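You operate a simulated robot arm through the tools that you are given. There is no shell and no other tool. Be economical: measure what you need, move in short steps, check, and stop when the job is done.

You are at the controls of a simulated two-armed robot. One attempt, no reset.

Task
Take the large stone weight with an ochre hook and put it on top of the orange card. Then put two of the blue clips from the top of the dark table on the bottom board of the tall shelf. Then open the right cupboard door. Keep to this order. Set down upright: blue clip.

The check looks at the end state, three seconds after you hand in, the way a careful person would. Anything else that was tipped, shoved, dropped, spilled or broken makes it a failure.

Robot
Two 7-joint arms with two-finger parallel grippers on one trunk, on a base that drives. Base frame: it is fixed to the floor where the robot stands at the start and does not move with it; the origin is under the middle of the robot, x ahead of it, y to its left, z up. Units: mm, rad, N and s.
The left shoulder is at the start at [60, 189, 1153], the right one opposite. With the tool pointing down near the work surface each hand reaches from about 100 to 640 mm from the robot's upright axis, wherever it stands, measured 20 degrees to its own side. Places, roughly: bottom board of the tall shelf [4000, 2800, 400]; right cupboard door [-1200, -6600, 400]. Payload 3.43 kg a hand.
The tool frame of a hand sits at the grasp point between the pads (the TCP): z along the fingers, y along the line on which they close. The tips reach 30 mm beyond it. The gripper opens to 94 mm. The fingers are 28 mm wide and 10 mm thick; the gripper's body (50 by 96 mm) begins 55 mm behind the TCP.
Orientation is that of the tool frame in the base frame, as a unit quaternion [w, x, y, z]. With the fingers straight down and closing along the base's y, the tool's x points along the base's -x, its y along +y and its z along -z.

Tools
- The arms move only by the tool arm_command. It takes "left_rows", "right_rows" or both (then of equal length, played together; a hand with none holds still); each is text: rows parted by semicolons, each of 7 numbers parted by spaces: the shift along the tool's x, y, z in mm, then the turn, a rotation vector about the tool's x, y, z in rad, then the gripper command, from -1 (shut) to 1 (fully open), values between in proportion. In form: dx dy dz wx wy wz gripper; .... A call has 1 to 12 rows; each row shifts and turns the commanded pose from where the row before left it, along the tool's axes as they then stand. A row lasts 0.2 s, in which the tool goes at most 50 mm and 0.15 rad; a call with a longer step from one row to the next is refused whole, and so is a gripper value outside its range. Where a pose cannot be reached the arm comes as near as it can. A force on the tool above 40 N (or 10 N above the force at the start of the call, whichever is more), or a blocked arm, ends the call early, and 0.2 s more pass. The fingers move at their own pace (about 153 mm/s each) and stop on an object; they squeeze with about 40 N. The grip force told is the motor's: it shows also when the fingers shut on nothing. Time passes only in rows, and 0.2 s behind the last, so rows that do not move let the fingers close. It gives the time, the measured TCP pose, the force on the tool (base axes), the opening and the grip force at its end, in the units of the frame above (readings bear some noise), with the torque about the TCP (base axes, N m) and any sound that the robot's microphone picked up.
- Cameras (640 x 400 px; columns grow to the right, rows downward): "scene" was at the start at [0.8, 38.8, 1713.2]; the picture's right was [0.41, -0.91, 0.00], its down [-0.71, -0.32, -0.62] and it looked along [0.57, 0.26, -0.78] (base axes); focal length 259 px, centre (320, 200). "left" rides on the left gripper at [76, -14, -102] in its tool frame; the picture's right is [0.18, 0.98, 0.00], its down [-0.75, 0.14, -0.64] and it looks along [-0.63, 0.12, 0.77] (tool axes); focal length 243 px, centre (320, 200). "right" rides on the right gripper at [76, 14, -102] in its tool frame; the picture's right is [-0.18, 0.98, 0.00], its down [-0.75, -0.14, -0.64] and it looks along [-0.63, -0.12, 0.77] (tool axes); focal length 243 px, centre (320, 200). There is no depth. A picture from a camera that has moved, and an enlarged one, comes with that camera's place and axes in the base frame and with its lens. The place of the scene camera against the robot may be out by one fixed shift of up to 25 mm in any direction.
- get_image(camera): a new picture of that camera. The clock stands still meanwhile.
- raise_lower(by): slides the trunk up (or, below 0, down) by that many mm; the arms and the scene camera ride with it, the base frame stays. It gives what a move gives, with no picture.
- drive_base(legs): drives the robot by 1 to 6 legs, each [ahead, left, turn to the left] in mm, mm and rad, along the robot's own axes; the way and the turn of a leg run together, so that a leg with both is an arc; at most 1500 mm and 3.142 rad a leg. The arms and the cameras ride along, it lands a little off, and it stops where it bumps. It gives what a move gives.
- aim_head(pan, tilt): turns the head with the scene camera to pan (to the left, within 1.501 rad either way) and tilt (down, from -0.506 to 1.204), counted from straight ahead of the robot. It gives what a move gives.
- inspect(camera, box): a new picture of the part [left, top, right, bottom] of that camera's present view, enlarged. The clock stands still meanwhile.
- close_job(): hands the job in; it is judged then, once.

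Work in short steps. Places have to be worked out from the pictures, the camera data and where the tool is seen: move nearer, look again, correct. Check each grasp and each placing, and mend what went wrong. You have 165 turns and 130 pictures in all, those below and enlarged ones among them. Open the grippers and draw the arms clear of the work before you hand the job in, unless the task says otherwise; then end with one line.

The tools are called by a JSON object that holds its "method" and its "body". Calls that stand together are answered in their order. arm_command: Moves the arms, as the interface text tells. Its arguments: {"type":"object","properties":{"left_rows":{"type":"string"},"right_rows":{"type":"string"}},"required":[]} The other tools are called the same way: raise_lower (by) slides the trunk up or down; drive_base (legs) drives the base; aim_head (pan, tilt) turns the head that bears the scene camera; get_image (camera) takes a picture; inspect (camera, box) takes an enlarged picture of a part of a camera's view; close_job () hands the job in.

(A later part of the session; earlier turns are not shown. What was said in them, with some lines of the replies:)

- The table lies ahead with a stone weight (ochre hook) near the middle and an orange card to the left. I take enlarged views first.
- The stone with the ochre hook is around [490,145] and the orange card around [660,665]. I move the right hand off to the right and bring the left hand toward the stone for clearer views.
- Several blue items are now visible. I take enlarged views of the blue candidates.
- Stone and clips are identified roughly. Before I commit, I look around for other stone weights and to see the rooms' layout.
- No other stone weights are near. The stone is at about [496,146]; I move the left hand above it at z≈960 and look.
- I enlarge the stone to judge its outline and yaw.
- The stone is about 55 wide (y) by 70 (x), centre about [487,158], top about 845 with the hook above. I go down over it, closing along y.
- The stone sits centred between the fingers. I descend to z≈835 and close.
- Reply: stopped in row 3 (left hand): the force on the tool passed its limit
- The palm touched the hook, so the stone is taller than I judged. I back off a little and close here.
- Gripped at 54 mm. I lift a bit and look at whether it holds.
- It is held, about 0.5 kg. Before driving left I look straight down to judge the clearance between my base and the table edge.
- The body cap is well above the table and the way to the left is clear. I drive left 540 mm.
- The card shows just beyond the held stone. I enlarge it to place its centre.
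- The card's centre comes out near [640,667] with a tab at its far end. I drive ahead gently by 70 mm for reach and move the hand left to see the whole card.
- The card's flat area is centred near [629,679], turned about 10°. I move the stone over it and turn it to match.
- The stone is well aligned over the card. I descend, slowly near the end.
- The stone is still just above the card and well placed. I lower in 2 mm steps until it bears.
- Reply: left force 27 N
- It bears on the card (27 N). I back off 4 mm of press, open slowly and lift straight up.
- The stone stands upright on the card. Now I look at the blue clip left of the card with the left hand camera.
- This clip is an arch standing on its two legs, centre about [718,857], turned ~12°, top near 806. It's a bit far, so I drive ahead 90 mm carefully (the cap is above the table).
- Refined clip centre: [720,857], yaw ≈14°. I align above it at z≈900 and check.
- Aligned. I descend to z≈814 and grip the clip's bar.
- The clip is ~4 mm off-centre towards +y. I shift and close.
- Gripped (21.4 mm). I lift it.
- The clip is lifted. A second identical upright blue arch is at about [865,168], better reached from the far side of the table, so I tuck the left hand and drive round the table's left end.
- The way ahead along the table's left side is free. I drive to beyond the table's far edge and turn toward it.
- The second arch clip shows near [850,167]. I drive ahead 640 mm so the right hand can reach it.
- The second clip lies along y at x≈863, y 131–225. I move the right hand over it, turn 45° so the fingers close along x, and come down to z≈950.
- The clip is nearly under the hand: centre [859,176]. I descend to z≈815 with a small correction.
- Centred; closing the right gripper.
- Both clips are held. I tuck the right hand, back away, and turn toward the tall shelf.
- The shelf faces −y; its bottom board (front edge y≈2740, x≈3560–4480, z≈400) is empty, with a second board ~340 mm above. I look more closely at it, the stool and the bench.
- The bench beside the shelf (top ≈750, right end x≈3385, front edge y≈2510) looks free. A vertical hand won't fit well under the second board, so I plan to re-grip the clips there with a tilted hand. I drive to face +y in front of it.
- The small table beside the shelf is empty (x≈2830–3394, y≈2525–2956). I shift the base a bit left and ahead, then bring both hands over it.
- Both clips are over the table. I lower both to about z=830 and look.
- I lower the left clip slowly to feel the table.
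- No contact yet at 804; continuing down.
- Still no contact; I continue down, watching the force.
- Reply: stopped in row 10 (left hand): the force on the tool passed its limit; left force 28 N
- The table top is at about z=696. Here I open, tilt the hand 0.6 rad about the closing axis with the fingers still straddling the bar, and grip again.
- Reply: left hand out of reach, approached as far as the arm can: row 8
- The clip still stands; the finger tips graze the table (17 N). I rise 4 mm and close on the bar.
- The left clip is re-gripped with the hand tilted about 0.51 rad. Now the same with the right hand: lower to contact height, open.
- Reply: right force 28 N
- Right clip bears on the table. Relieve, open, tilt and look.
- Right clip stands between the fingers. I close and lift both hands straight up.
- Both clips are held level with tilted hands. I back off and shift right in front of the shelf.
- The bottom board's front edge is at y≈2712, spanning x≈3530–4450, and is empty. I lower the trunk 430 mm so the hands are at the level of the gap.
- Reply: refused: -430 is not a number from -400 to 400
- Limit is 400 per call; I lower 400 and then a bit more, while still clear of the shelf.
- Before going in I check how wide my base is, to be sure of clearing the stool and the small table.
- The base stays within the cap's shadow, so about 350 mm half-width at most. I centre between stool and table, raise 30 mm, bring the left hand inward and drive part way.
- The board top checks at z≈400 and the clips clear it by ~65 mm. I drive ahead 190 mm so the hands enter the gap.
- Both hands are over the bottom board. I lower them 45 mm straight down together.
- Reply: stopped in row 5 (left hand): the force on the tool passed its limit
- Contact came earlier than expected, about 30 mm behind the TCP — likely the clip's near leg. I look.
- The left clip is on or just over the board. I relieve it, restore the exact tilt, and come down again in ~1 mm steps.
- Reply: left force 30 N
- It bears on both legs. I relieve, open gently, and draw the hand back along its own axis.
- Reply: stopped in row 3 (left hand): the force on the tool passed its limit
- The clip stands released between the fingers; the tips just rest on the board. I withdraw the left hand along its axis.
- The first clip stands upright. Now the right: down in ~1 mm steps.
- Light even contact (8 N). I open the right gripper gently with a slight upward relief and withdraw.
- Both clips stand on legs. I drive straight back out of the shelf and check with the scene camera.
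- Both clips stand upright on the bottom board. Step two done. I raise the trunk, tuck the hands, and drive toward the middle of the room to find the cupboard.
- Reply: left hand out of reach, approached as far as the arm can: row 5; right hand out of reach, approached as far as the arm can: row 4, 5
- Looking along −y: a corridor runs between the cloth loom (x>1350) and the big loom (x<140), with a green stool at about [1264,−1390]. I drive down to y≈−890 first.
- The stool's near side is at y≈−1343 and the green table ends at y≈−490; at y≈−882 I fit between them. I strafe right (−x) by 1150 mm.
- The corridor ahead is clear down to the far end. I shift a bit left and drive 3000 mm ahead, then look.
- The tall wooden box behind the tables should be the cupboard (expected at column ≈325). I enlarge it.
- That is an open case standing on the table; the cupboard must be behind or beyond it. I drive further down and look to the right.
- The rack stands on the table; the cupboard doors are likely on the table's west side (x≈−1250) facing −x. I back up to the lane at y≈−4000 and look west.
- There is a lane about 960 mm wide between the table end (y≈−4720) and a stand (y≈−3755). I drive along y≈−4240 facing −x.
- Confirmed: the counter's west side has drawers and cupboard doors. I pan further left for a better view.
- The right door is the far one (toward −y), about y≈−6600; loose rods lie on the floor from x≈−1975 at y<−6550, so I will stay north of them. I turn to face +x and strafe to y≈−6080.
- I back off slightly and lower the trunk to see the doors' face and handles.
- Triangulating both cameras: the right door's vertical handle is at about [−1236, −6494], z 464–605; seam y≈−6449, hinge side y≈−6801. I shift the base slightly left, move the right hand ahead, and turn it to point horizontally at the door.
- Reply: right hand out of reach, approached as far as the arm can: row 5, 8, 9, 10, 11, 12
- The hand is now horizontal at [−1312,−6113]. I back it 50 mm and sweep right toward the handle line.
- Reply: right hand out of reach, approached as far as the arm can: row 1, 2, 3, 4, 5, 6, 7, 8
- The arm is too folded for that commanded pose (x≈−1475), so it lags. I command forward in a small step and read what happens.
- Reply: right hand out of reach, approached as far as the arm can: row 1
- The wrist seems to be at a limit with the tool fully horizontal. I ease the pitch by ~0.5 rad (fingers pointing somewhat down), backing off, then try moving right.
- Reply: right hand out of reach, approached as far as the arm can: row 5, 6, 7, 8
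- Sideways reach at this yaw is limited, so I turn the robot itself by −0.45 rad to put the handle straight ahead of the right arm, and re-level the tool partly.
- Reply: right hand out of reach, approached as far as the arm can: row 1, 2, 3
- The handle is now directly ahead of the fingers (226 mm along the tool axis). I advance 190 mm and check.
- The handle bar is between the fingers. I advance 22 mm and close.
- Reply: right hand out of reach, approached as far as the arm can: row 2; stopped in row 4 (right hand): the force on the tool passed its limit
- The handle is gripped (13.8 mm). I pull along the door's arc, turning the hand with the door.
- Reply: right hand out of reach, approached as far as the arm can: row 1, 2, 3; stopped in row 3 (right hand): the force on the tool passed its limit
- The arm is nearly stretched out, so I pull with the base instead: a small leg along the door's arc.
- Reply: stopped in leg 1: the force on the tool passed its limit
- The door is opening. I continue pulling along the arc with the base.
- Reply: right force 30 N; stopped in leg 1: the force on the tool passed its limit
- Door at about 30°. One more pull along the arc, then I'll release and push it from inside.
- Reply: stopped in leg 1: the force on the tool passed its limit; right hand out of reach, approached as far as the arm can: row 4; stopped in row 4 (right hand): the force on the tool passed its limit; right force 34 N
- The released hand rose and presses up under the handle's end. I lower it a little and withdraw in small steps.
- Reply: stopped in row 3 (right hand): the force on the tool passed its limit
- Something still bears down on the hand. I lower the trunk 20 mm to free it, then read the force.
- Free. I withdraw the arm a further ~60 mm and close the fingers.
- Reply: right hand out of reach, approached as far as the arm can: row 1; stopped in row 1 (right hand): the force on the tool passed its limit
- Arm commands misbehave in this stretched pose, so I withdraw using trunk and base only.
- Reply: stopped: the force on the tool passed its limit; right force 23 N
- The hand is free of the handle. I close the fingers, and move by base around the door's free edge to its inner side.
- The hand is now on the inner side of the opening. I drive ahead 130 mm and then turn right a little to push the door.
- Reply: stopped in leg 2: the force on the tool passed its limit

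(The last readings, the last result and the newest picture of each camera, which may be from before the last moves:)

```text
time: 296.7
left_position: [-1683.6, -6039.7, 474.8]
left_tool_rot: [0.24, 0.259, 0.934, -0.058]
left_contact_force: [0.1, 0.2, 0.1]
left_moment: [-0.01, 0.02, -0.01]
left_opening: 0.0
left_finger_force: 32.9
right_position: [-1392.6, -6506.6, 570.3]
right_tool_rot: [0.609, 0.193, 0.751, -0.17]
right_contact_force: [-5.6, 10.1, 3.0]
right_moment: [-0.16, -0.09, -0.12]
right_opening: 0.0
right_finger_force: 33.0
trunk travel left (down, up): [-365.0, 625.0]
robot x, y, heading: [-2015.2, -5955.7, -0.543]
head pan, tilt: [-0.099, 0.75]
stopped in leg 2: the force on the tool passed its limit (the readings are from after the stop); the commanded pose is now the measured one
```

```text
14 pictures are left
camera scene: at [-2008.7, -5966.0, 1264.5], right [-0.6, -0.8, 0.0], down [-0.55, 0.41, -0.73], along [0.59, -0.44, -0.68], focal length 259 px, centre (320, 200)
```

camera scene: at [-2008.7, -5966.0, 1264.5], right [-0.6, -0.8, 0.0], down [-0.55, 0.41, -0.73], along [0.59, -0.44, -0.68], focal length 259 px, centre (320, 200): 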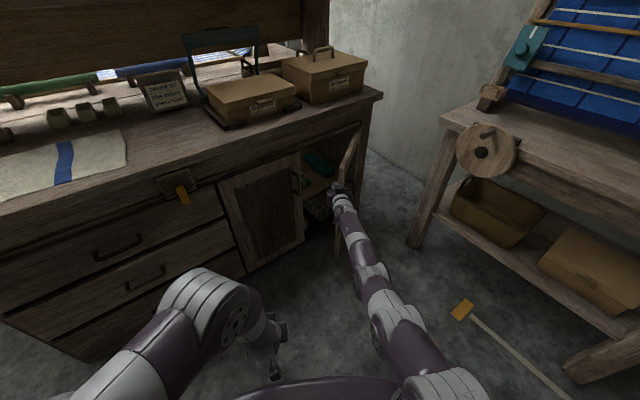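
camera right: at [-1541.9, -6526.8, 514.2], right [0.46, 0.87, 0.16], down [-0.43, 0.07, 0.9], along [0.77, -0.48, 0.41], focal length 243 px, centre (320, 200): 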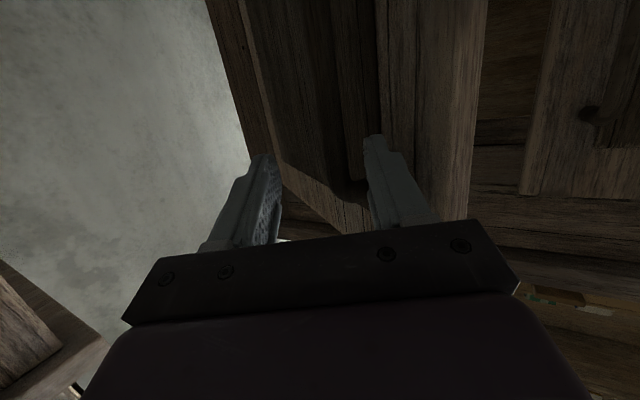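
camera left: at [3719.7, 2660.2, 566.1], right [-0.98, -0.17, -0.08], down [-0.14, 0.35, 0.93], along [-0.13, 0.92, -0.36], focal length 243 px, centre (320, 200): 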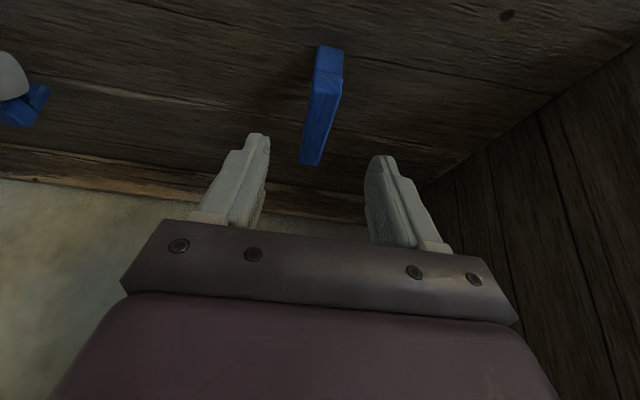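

Contact with the door's inside. I keep pushing by turning right in small steps.

{"method": "drive_base", "body": {"legs": [[0, 0, -0.1]]}}

{"method": "drive_base", "body": {"legs": [[0, 0, -0.1]]}}

{"method": "inspect", "body": {"camera": "scene", "box": [220, 110, 440, 270]}}

```text
time: 297.4
left_position: [-1683.2, -6042.6, 474.5]
left_tool_rot: [0.241, 0.263, 0.933, -0.058]
left_contact_force: [0.5, 0.4, -0.7]
left_moment: [0.0, -0.03, -0.01]
left_opening: 0.1
left_finger_force: 33.0
right_position: [-1397.6, -6509.0, 569.0]
right_tool_rot: [0.608, 0.195, 0.75, -0.171]
right_contact_force: [-7.7, 11.4, 1.8]
right_moment: [-0.22, -0.09, -0.16]
right_opening: 0.1
right_finger_force: 32.9
trunk travel left (down, up): [-365.0, 625.0]
robot x, y, heading: [-2016.5, -5955.1, -0.553]
head pan, tilt: [-0.099, 0.75]
stopped in leg 1: the force on the tool passed its limit (the readings are from after the stop); the commanded pose is now the measured one
```

```text
time: 298.2
left_position: [-1685.8, -6046.8, 476.3]
left_tool_rot: [0.239, 0.27, 0.931, -0.059]
left_contact_force: [-0.3, 0.8, 0.2]
left_moment: [0.03, 0.02, -0.02]
left_opening: 0.1
left_finger_force: 32.5
right_position: [-1403.2, -6513.7, 570.0]
right_tool_rot: [0.606, 0.197, 0.751, -0.173]
right_contact_force: [-8.7, 12.7, 2.3]
right_moment: [-0.25, -0.07, -0.17]
right_opening: 0.0
right_finger_force: 33.0
trunk travel left (down, up): [-365.0, 625.0]
robot x, y, heading: [-2016.7, -5954.9, -0.564]
head pan, tilt: [-0.099, 0.75]
stopped in leg 1: the force on the tool passed its limit (the readings are from after the stop); the commanded pose is now the measured one
```

```text
2.50 times, centred on (330, 190) of scene
camera zoom: at [-2010.3, -5964.9, 1264.5], right [-0.62, -0.79, 0.0], down [-0.54, 0.42, -0.73], along [0.58, -0.45, -0.68], focal length 647 px, centre (295, 225)
```

zoom: 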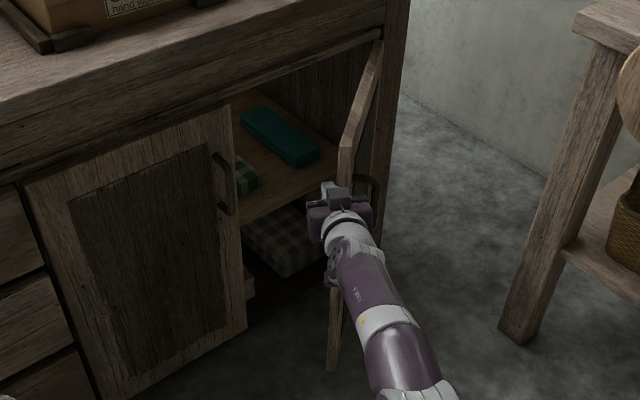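

The force direction shows the gripper's corner is pressing on the door's end face, not its inside. I back left, go deeper, then push again.

{"method": "drive_base", "body": {"legs": [[0, 40, 0], [90, 0, 0]]}}

{"method": "drive_base", "body": {"legs": [[0, 0, -0.2]]}}

{"method": "inspect", "body": {"camera": "scene", "box": [220, 110, 440, 270]}}

```text
time: 299.7
left_position: [-1616.0, -6042.9, 476.7]
left_tool_rot: [0.241, 0.269, 0.931, -0.06]
left_contact_force: [0.3, -0.1, 0.0]
left_moment: [0.0, 0.0, 0.0]
left_opening: 0.0
left_finger_force: 33.2
right_position: [-1330.9, -6504.1, 567.7]
right_tool_rot: [0.604, 0.193, 0.755, -0.168]
right_contact_force: [-13.8, 21.9, -0.8]
right_moment: [-0.81, -0.51, -1.65]
right_opening: 0.1
right_finger_force: 33.3
trunk travel left (down, up): [-365.0, 625.0]
robot x, y, heading: [-1948.3, -5951.5, -0.564]
head pan, tilt: [-0.099, 0.75]
stopped in leg 2: the force on the tool passed its limit (the readings are from after the stop); the commanded pose is now the measured one
```

```text
time: 300.3
left_position: [-1616.8, -6042.8, 475.0]
left_tool_rot: [0.24, 0.271, 0.93, -0.06]
left_contact_force: [-0.5, -0.3, -0.2]
left_moment: [0.01, -0.02, 0.02]
left_opening: 0.0
left_finger_force: 33.3
right_position: [-1332.9, -6504.3, 566.3]
right_tool_rot: [0.604, 0.194, 0.754, -0.169]
right_contact_force: [-8.1, 11.8, 2.1]
right_moment: [-0.47, -0.18, -0.92]
right_opening: 0.0
right_finger_force: 33.2
trunk travel left (down, up): [-365.0, 625.0]
robot x, y, heading: [-1945.8, -5948.8, -0.568]
head pan, tilt: [-0.099, 0.75]
stopped in leg 1: the force on the tool passed its limit (the readings are from after the stop); the commanded pose is now the measured one
```

```text
2.50 times, centred on (330, 190) of scene
camera zoom: at [-1940.9, -5960.6, 1264.5], right [-0.62, -0.79, 0.0], down [-0.54, 0.42, -0.73], along [0.57, -0.45, -0.68], focal length 647 px, centre (295, 225)
```

zoom: 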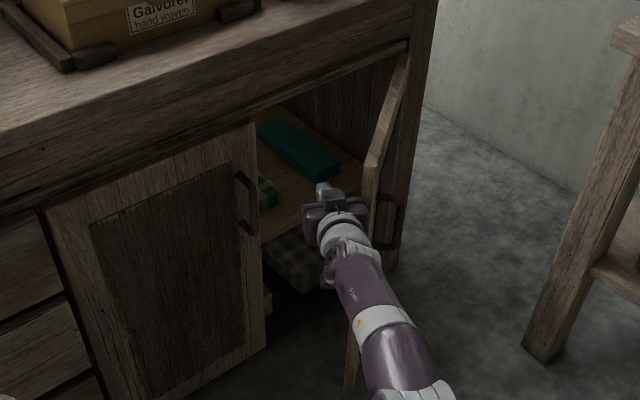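

The edge catches on the wrist's shoulder. I back 25 mm to unload, then strafe right so the hand's flank pushes the door.

{"method": "drive_base", "body": {"legs": [[-25, 10, 0]]}}

{"method": "drive_base", "body": {"legs": [[0, -60, 0]]}}

{"method": "drive_base", "body": {"legs": [[0, -60, 0]]}}

```text
time: 301.2
left_position: [-1632.0, -6021.1, 475.8]
left_tool_rot: [0.24, 0.271, 0.93, -0.06]
left_contact_force: [0.0, 0.0, 0.5]
left_moment: [-0.03, -0.01, -0.02]
left_opening: 0.0
left_finger_force: 32.5
right_position: [-1347.9, -6484.4, 566.0]
right_tool_rot: [0.602, 0.195, 0.755, -0.169]
right_contact_force: [-0.2, 0.0, 0.0]
right_moment: [0.02, -0.03, -0.04]
right_opening: 0.1
right_finger_force: 32.6
trunk travel left (down, up): [-365.0, 625.0]
robot x, y, heading: [-1960.9, -5925.9, -0.571]
head pan, tilt: [-0.099, 0.75]
```

```text
time: 302.1
left_position: [-1664.3, -6073.5, 474.3]
left_tool_rot: [0.239, 0.271, 0.931, -0.06]
left_contact_force: [-0.2, 0.0, 0.2]
left_moment: [0.03, 0.05, 0.03]
left_opening: 0.0
left_finger_force: 33.0
right_position: [-1380.9, -6535.8, 565.4]
right_tool_rot: [0.603, 0.196, 0.755, -0.169]
right_contact_force: [-0.3, -0.7, 0.2]
right_moment: [-0.01, 0.0, -0.02]
right_opening: 0.0
right_finger_force: 33.1
trunk travel left (down, up): [-365.0, 625.0]
robot x, y, heading: [-1992.9, -5980.0, -0.566]
head pan, tilt: [-0.099, 0.75]
```

```text
time: 303.2
left_position: [-1698.5, -6123.2, 475.2]
left_tool_rot: [0.24, 0.272, 0.93, -0.06]
left_contact_force: [0.6, -0.2, -0.4]
left_moment: [0.03, 0.0, 0.01]
left_opening: 0.0
left_finger_force: 33.2
right_position: [-1415.4, -6584.6, 565.4]
right_tool_rot: [0.603, 0.196, 0.755, -0.169]
right_contact_force: [-12.4, 10.6, 2.2]
right_moment: [-0.46, -0.3, -0.73]
right_opening: 0.1
right_finger_force: 32.7
trunk travel left (down, up): [-365.0, 625.0]
robot x, y, heading: [-2026.6, -6024.6, -0.569]
head pan, tilt: [-0.099, 0.75]
stopped in leg 1: the robot was blocked; the commanded pose is now the measured one
```

The door moved, then the robot was blocked. I look before going on.

{"method": "get_image", "body": {"camera": "scene"}}

```text
11 pictures are left
camera scene: at [-2022.7, -6039.5, 1264.5], right [-0.62, -0.78, 0.0], down [-0.53, 0.42, -0.73], along [0.57, -0.45, -0.68], focal length 259 px, centre (320, 200)
```

scene: 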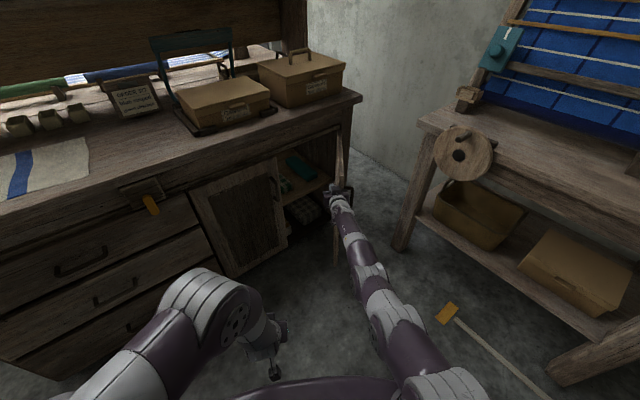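

The gripper's front corner caught the door's end again (door now ~45°). I go left 75, deeper 110, then push right with the wrist's flank.

{"method": "drive_base", "body": {"legs": [[-10, 75, 0], [120, 0, 0], [0, -70, 0]]}}

{"method": "drive_base", "body": {"legs": [[0, -70, 0]]}}

{"method": "get_image", "body": {"camera": "scene"}}

```text
time: 305.7
left_position: [-1602.6, -6178.3, 474.6]
left_tool_rot: [0.24, 0.273, 0.93, -0.059]
left_contact_force: [1.0, -1.5, 0.4]
left_moment: [0.03, -0.03, 0.01]
left_opening: 0.0
left_finger_force: 33.0
right_position: [-1319.7, -6640.3, 564.9]
right_tool_rot: [0.602, 0.197, 0.755, -0.169]
right_contact_force: [-0.8, -0.8, 0.2]
right_moment: [0.02, 0.04, 0.0]
right_opening: 0.1
right_finger_force: 32.5
trunk travel left (down, up): [-365.0, 625.0]
robot x, y, heading: [-1930.5, -6084.6, -0.573]
head pan, tilt: [-0.099, 0.75]
```

```text
time: 306.8
left_position: [-1641.0, -6237.1, 474.6]
left_tool_rot: [0.239, 0.273, 0.93, -0.059]
left_contact_force: [0.1, 0.0, -0.5]
left_moment: [0.0, -0.02, -0.03]
left_opening: 0.2
left_finger_force: 33.4
right_position: [-1357.4, -6700.1, 563.8]
right_tool_rot: [0.602, 0.196, 0.756, -0.168]
right_contact_force: [1.0, 0.5, 0.3]
right_moment: [-0.01, -0.02, 0.0]
right_opening: 0.0
right_finger_force: 33.2
trunk travel left (down, up): [-365.0, 625.0]
robot x, y, heading: [-1968.3, -6139.5, -0.571]
head pan, tilt: [-0.099, 0.75]
```

```text
10 pictures are left
camera scene: at [-1963.9, -6155.6, 1264.5], right [-0.62, -0.78, 0.0], down [-0.53, 0.42, -0.73], along [0.57, -0.45, -0.68], focal length 259 px, centre (320, 200)
```

scene: 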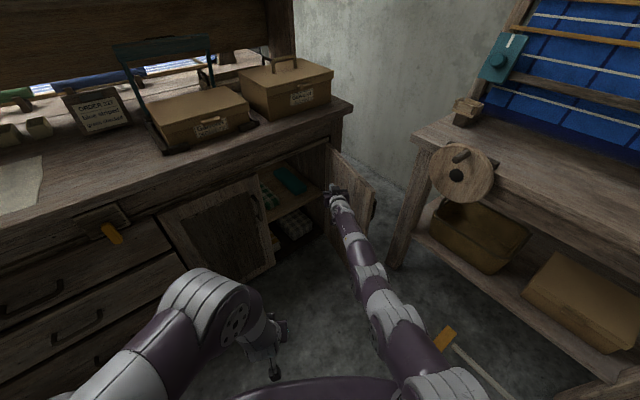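

The door is now open about 80°. I withdraw the hand away from the door, then open the grippers.

{"method": "drive_base", "body": {"legs": [[-130, 50, 0], [0, 170, 0], [-60, 0, 0]]}}

{"method": "arm_command", "body": {"left_rows": "0 0 0 0 0 0 0.5;0 0 0 0 0 0 1;0 0 0 0 0 0 1;0 0 0 0 0 0 1", "right_rows": "0 0 0 0 0 0 0.5;0 0 0 0 0 0 1;0 0 0 0 0 0 1;0 0 0 0 0 0 1"}}

{"method": "get_image", "body": {"camera": "scene"}}

```text
time: 309.7
left_position: [-1680.0, -5947.7, 475.1]
left_tool_rot: [0.239, 0.272, 0.93, -0.06]
left_contact_force: [-0.6, -0.3, 0.8]
left_moment: [0.0, 0.0, 0.0]
left_opening: 0.2
left_finger_force: 33.5
right_position: [-1397.0, -6410.7, 564.3]
right_tool_rot: [0.602, 0.196, 0.755, -0.169]
right_contact_force: [0.7, -0.4, -0.7]
right_moment: [0.01, -0.01, -0.02]
right_opening: 0.0
right_finger_force: 33.0
trunk travel left (down, up): [-365.0, 625.0]
robot x, y, heading: [-2009.1, -5855.4, -0.571]
head pan, tilt: [-0.099, 0.75]
```

```text
time: 310.7
left_position: [-1680.8, -5947.6, 475.3]
left_tool_rot: [0.239, 0.272, 0.93, -0.061]
left_contact_force: [0.4, -0.4, 0.2]
left_moment: [-0.02, -0.01, 0.01]
left_opening: 94.0
left_finger_force: 0.0
right_position: [-1397.9, -6410.0, 564.6]
right_tool_rot: [0.602, 0.196, 0.755, -0.169]
right_contact_force: [-0.1, -0.2, -0.5]
right_moment: [-0.01, 0.03, 0.02]
right_opening: 93.9
right_finger_force: 0.1
trunk travel left (down, up): [-365.0, 625.0]
robot x, y, heading: [-2009.2, -5852.0, -0.568]
head pan, tilt: [-0.099, 0.75]
```

```text
9 pictures are left
camera scene: at [-2004.2, -5865.5, 1264.5], right [-0.62, -0.78, 0.0], down [-0.54, 0.42, -0.73], along [0.57, -0.45, -0.68], focal length 259 px, centre (320, 200)
```

scene: 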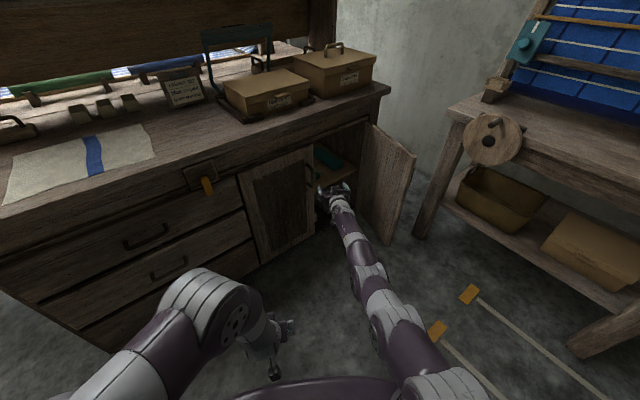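

The right door stands wide open and nothing else moved. I draw clear by driving back and left a bit more.

{"method": "drive_base", "body": {"legs": [[-100, 120, 0]]}}

{"method": "inspect", "body": {"camera": "scene", "box": [200, 80, 480, 300]}}

```text
time: 312.1
left_position: [-1700.4, -5794.6, 475.3]
left_tool_rot: [0.239, 0.272, 0.93, -0.06]
left_contact_force: [-0.1, 0.9, 0.1]
left_moment: [0.0, 0.04, -0.01]
left_opening: 93.9
left_finger_force: 0.0
right_position: [-1415.9, -6256.4, 564.6]
right_tool_rot: [0.602, 0.196, 0.755, -0.169]
right_contact_force: [-0.8, 0.3, 0.2]
right_moment: [-0.03, 0.01, -0.03]
right_opening: 94.1
right_finger_force: 0.1
trunk travel left (down, up): [-365.0, 625.0]
robot x, y, heading: [-2030.6, -5701.5, -0.571]
head pan, tilt: [-0.099, 0.75]
```

```text
1.82 times, centred on (340, 190) of scene
camera zoom: at [-2023.2, -5711.7, 1264.5], right [-0.62, -0.78, 0.0], down [-0.54, 0.42, -0.73], along [0.57, -0.45, -0.68], focal length 470 px, centre (284, 218)
```

zoom: 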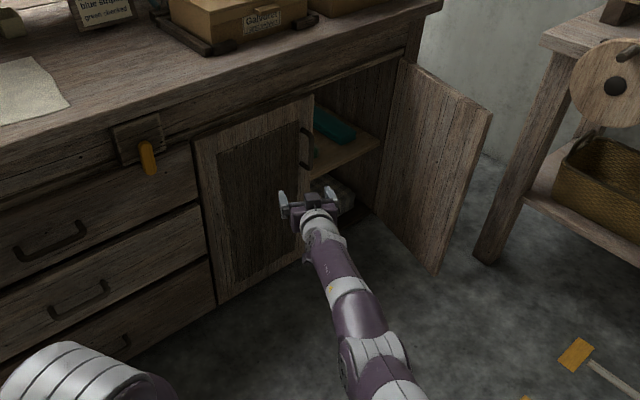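

The door stands wide open, both grippers are open and the arms are clear of it. I hand in.

{"method": "close_job", "body": {}}

```text
The job is handed in.
```

I did all three steps in order: the stone weight is on the orange card, two blue clips stand upright on the bottom board of the tall shelf, and the right cupboard door is open about 80°; I saw nothing else moved or knocked over.
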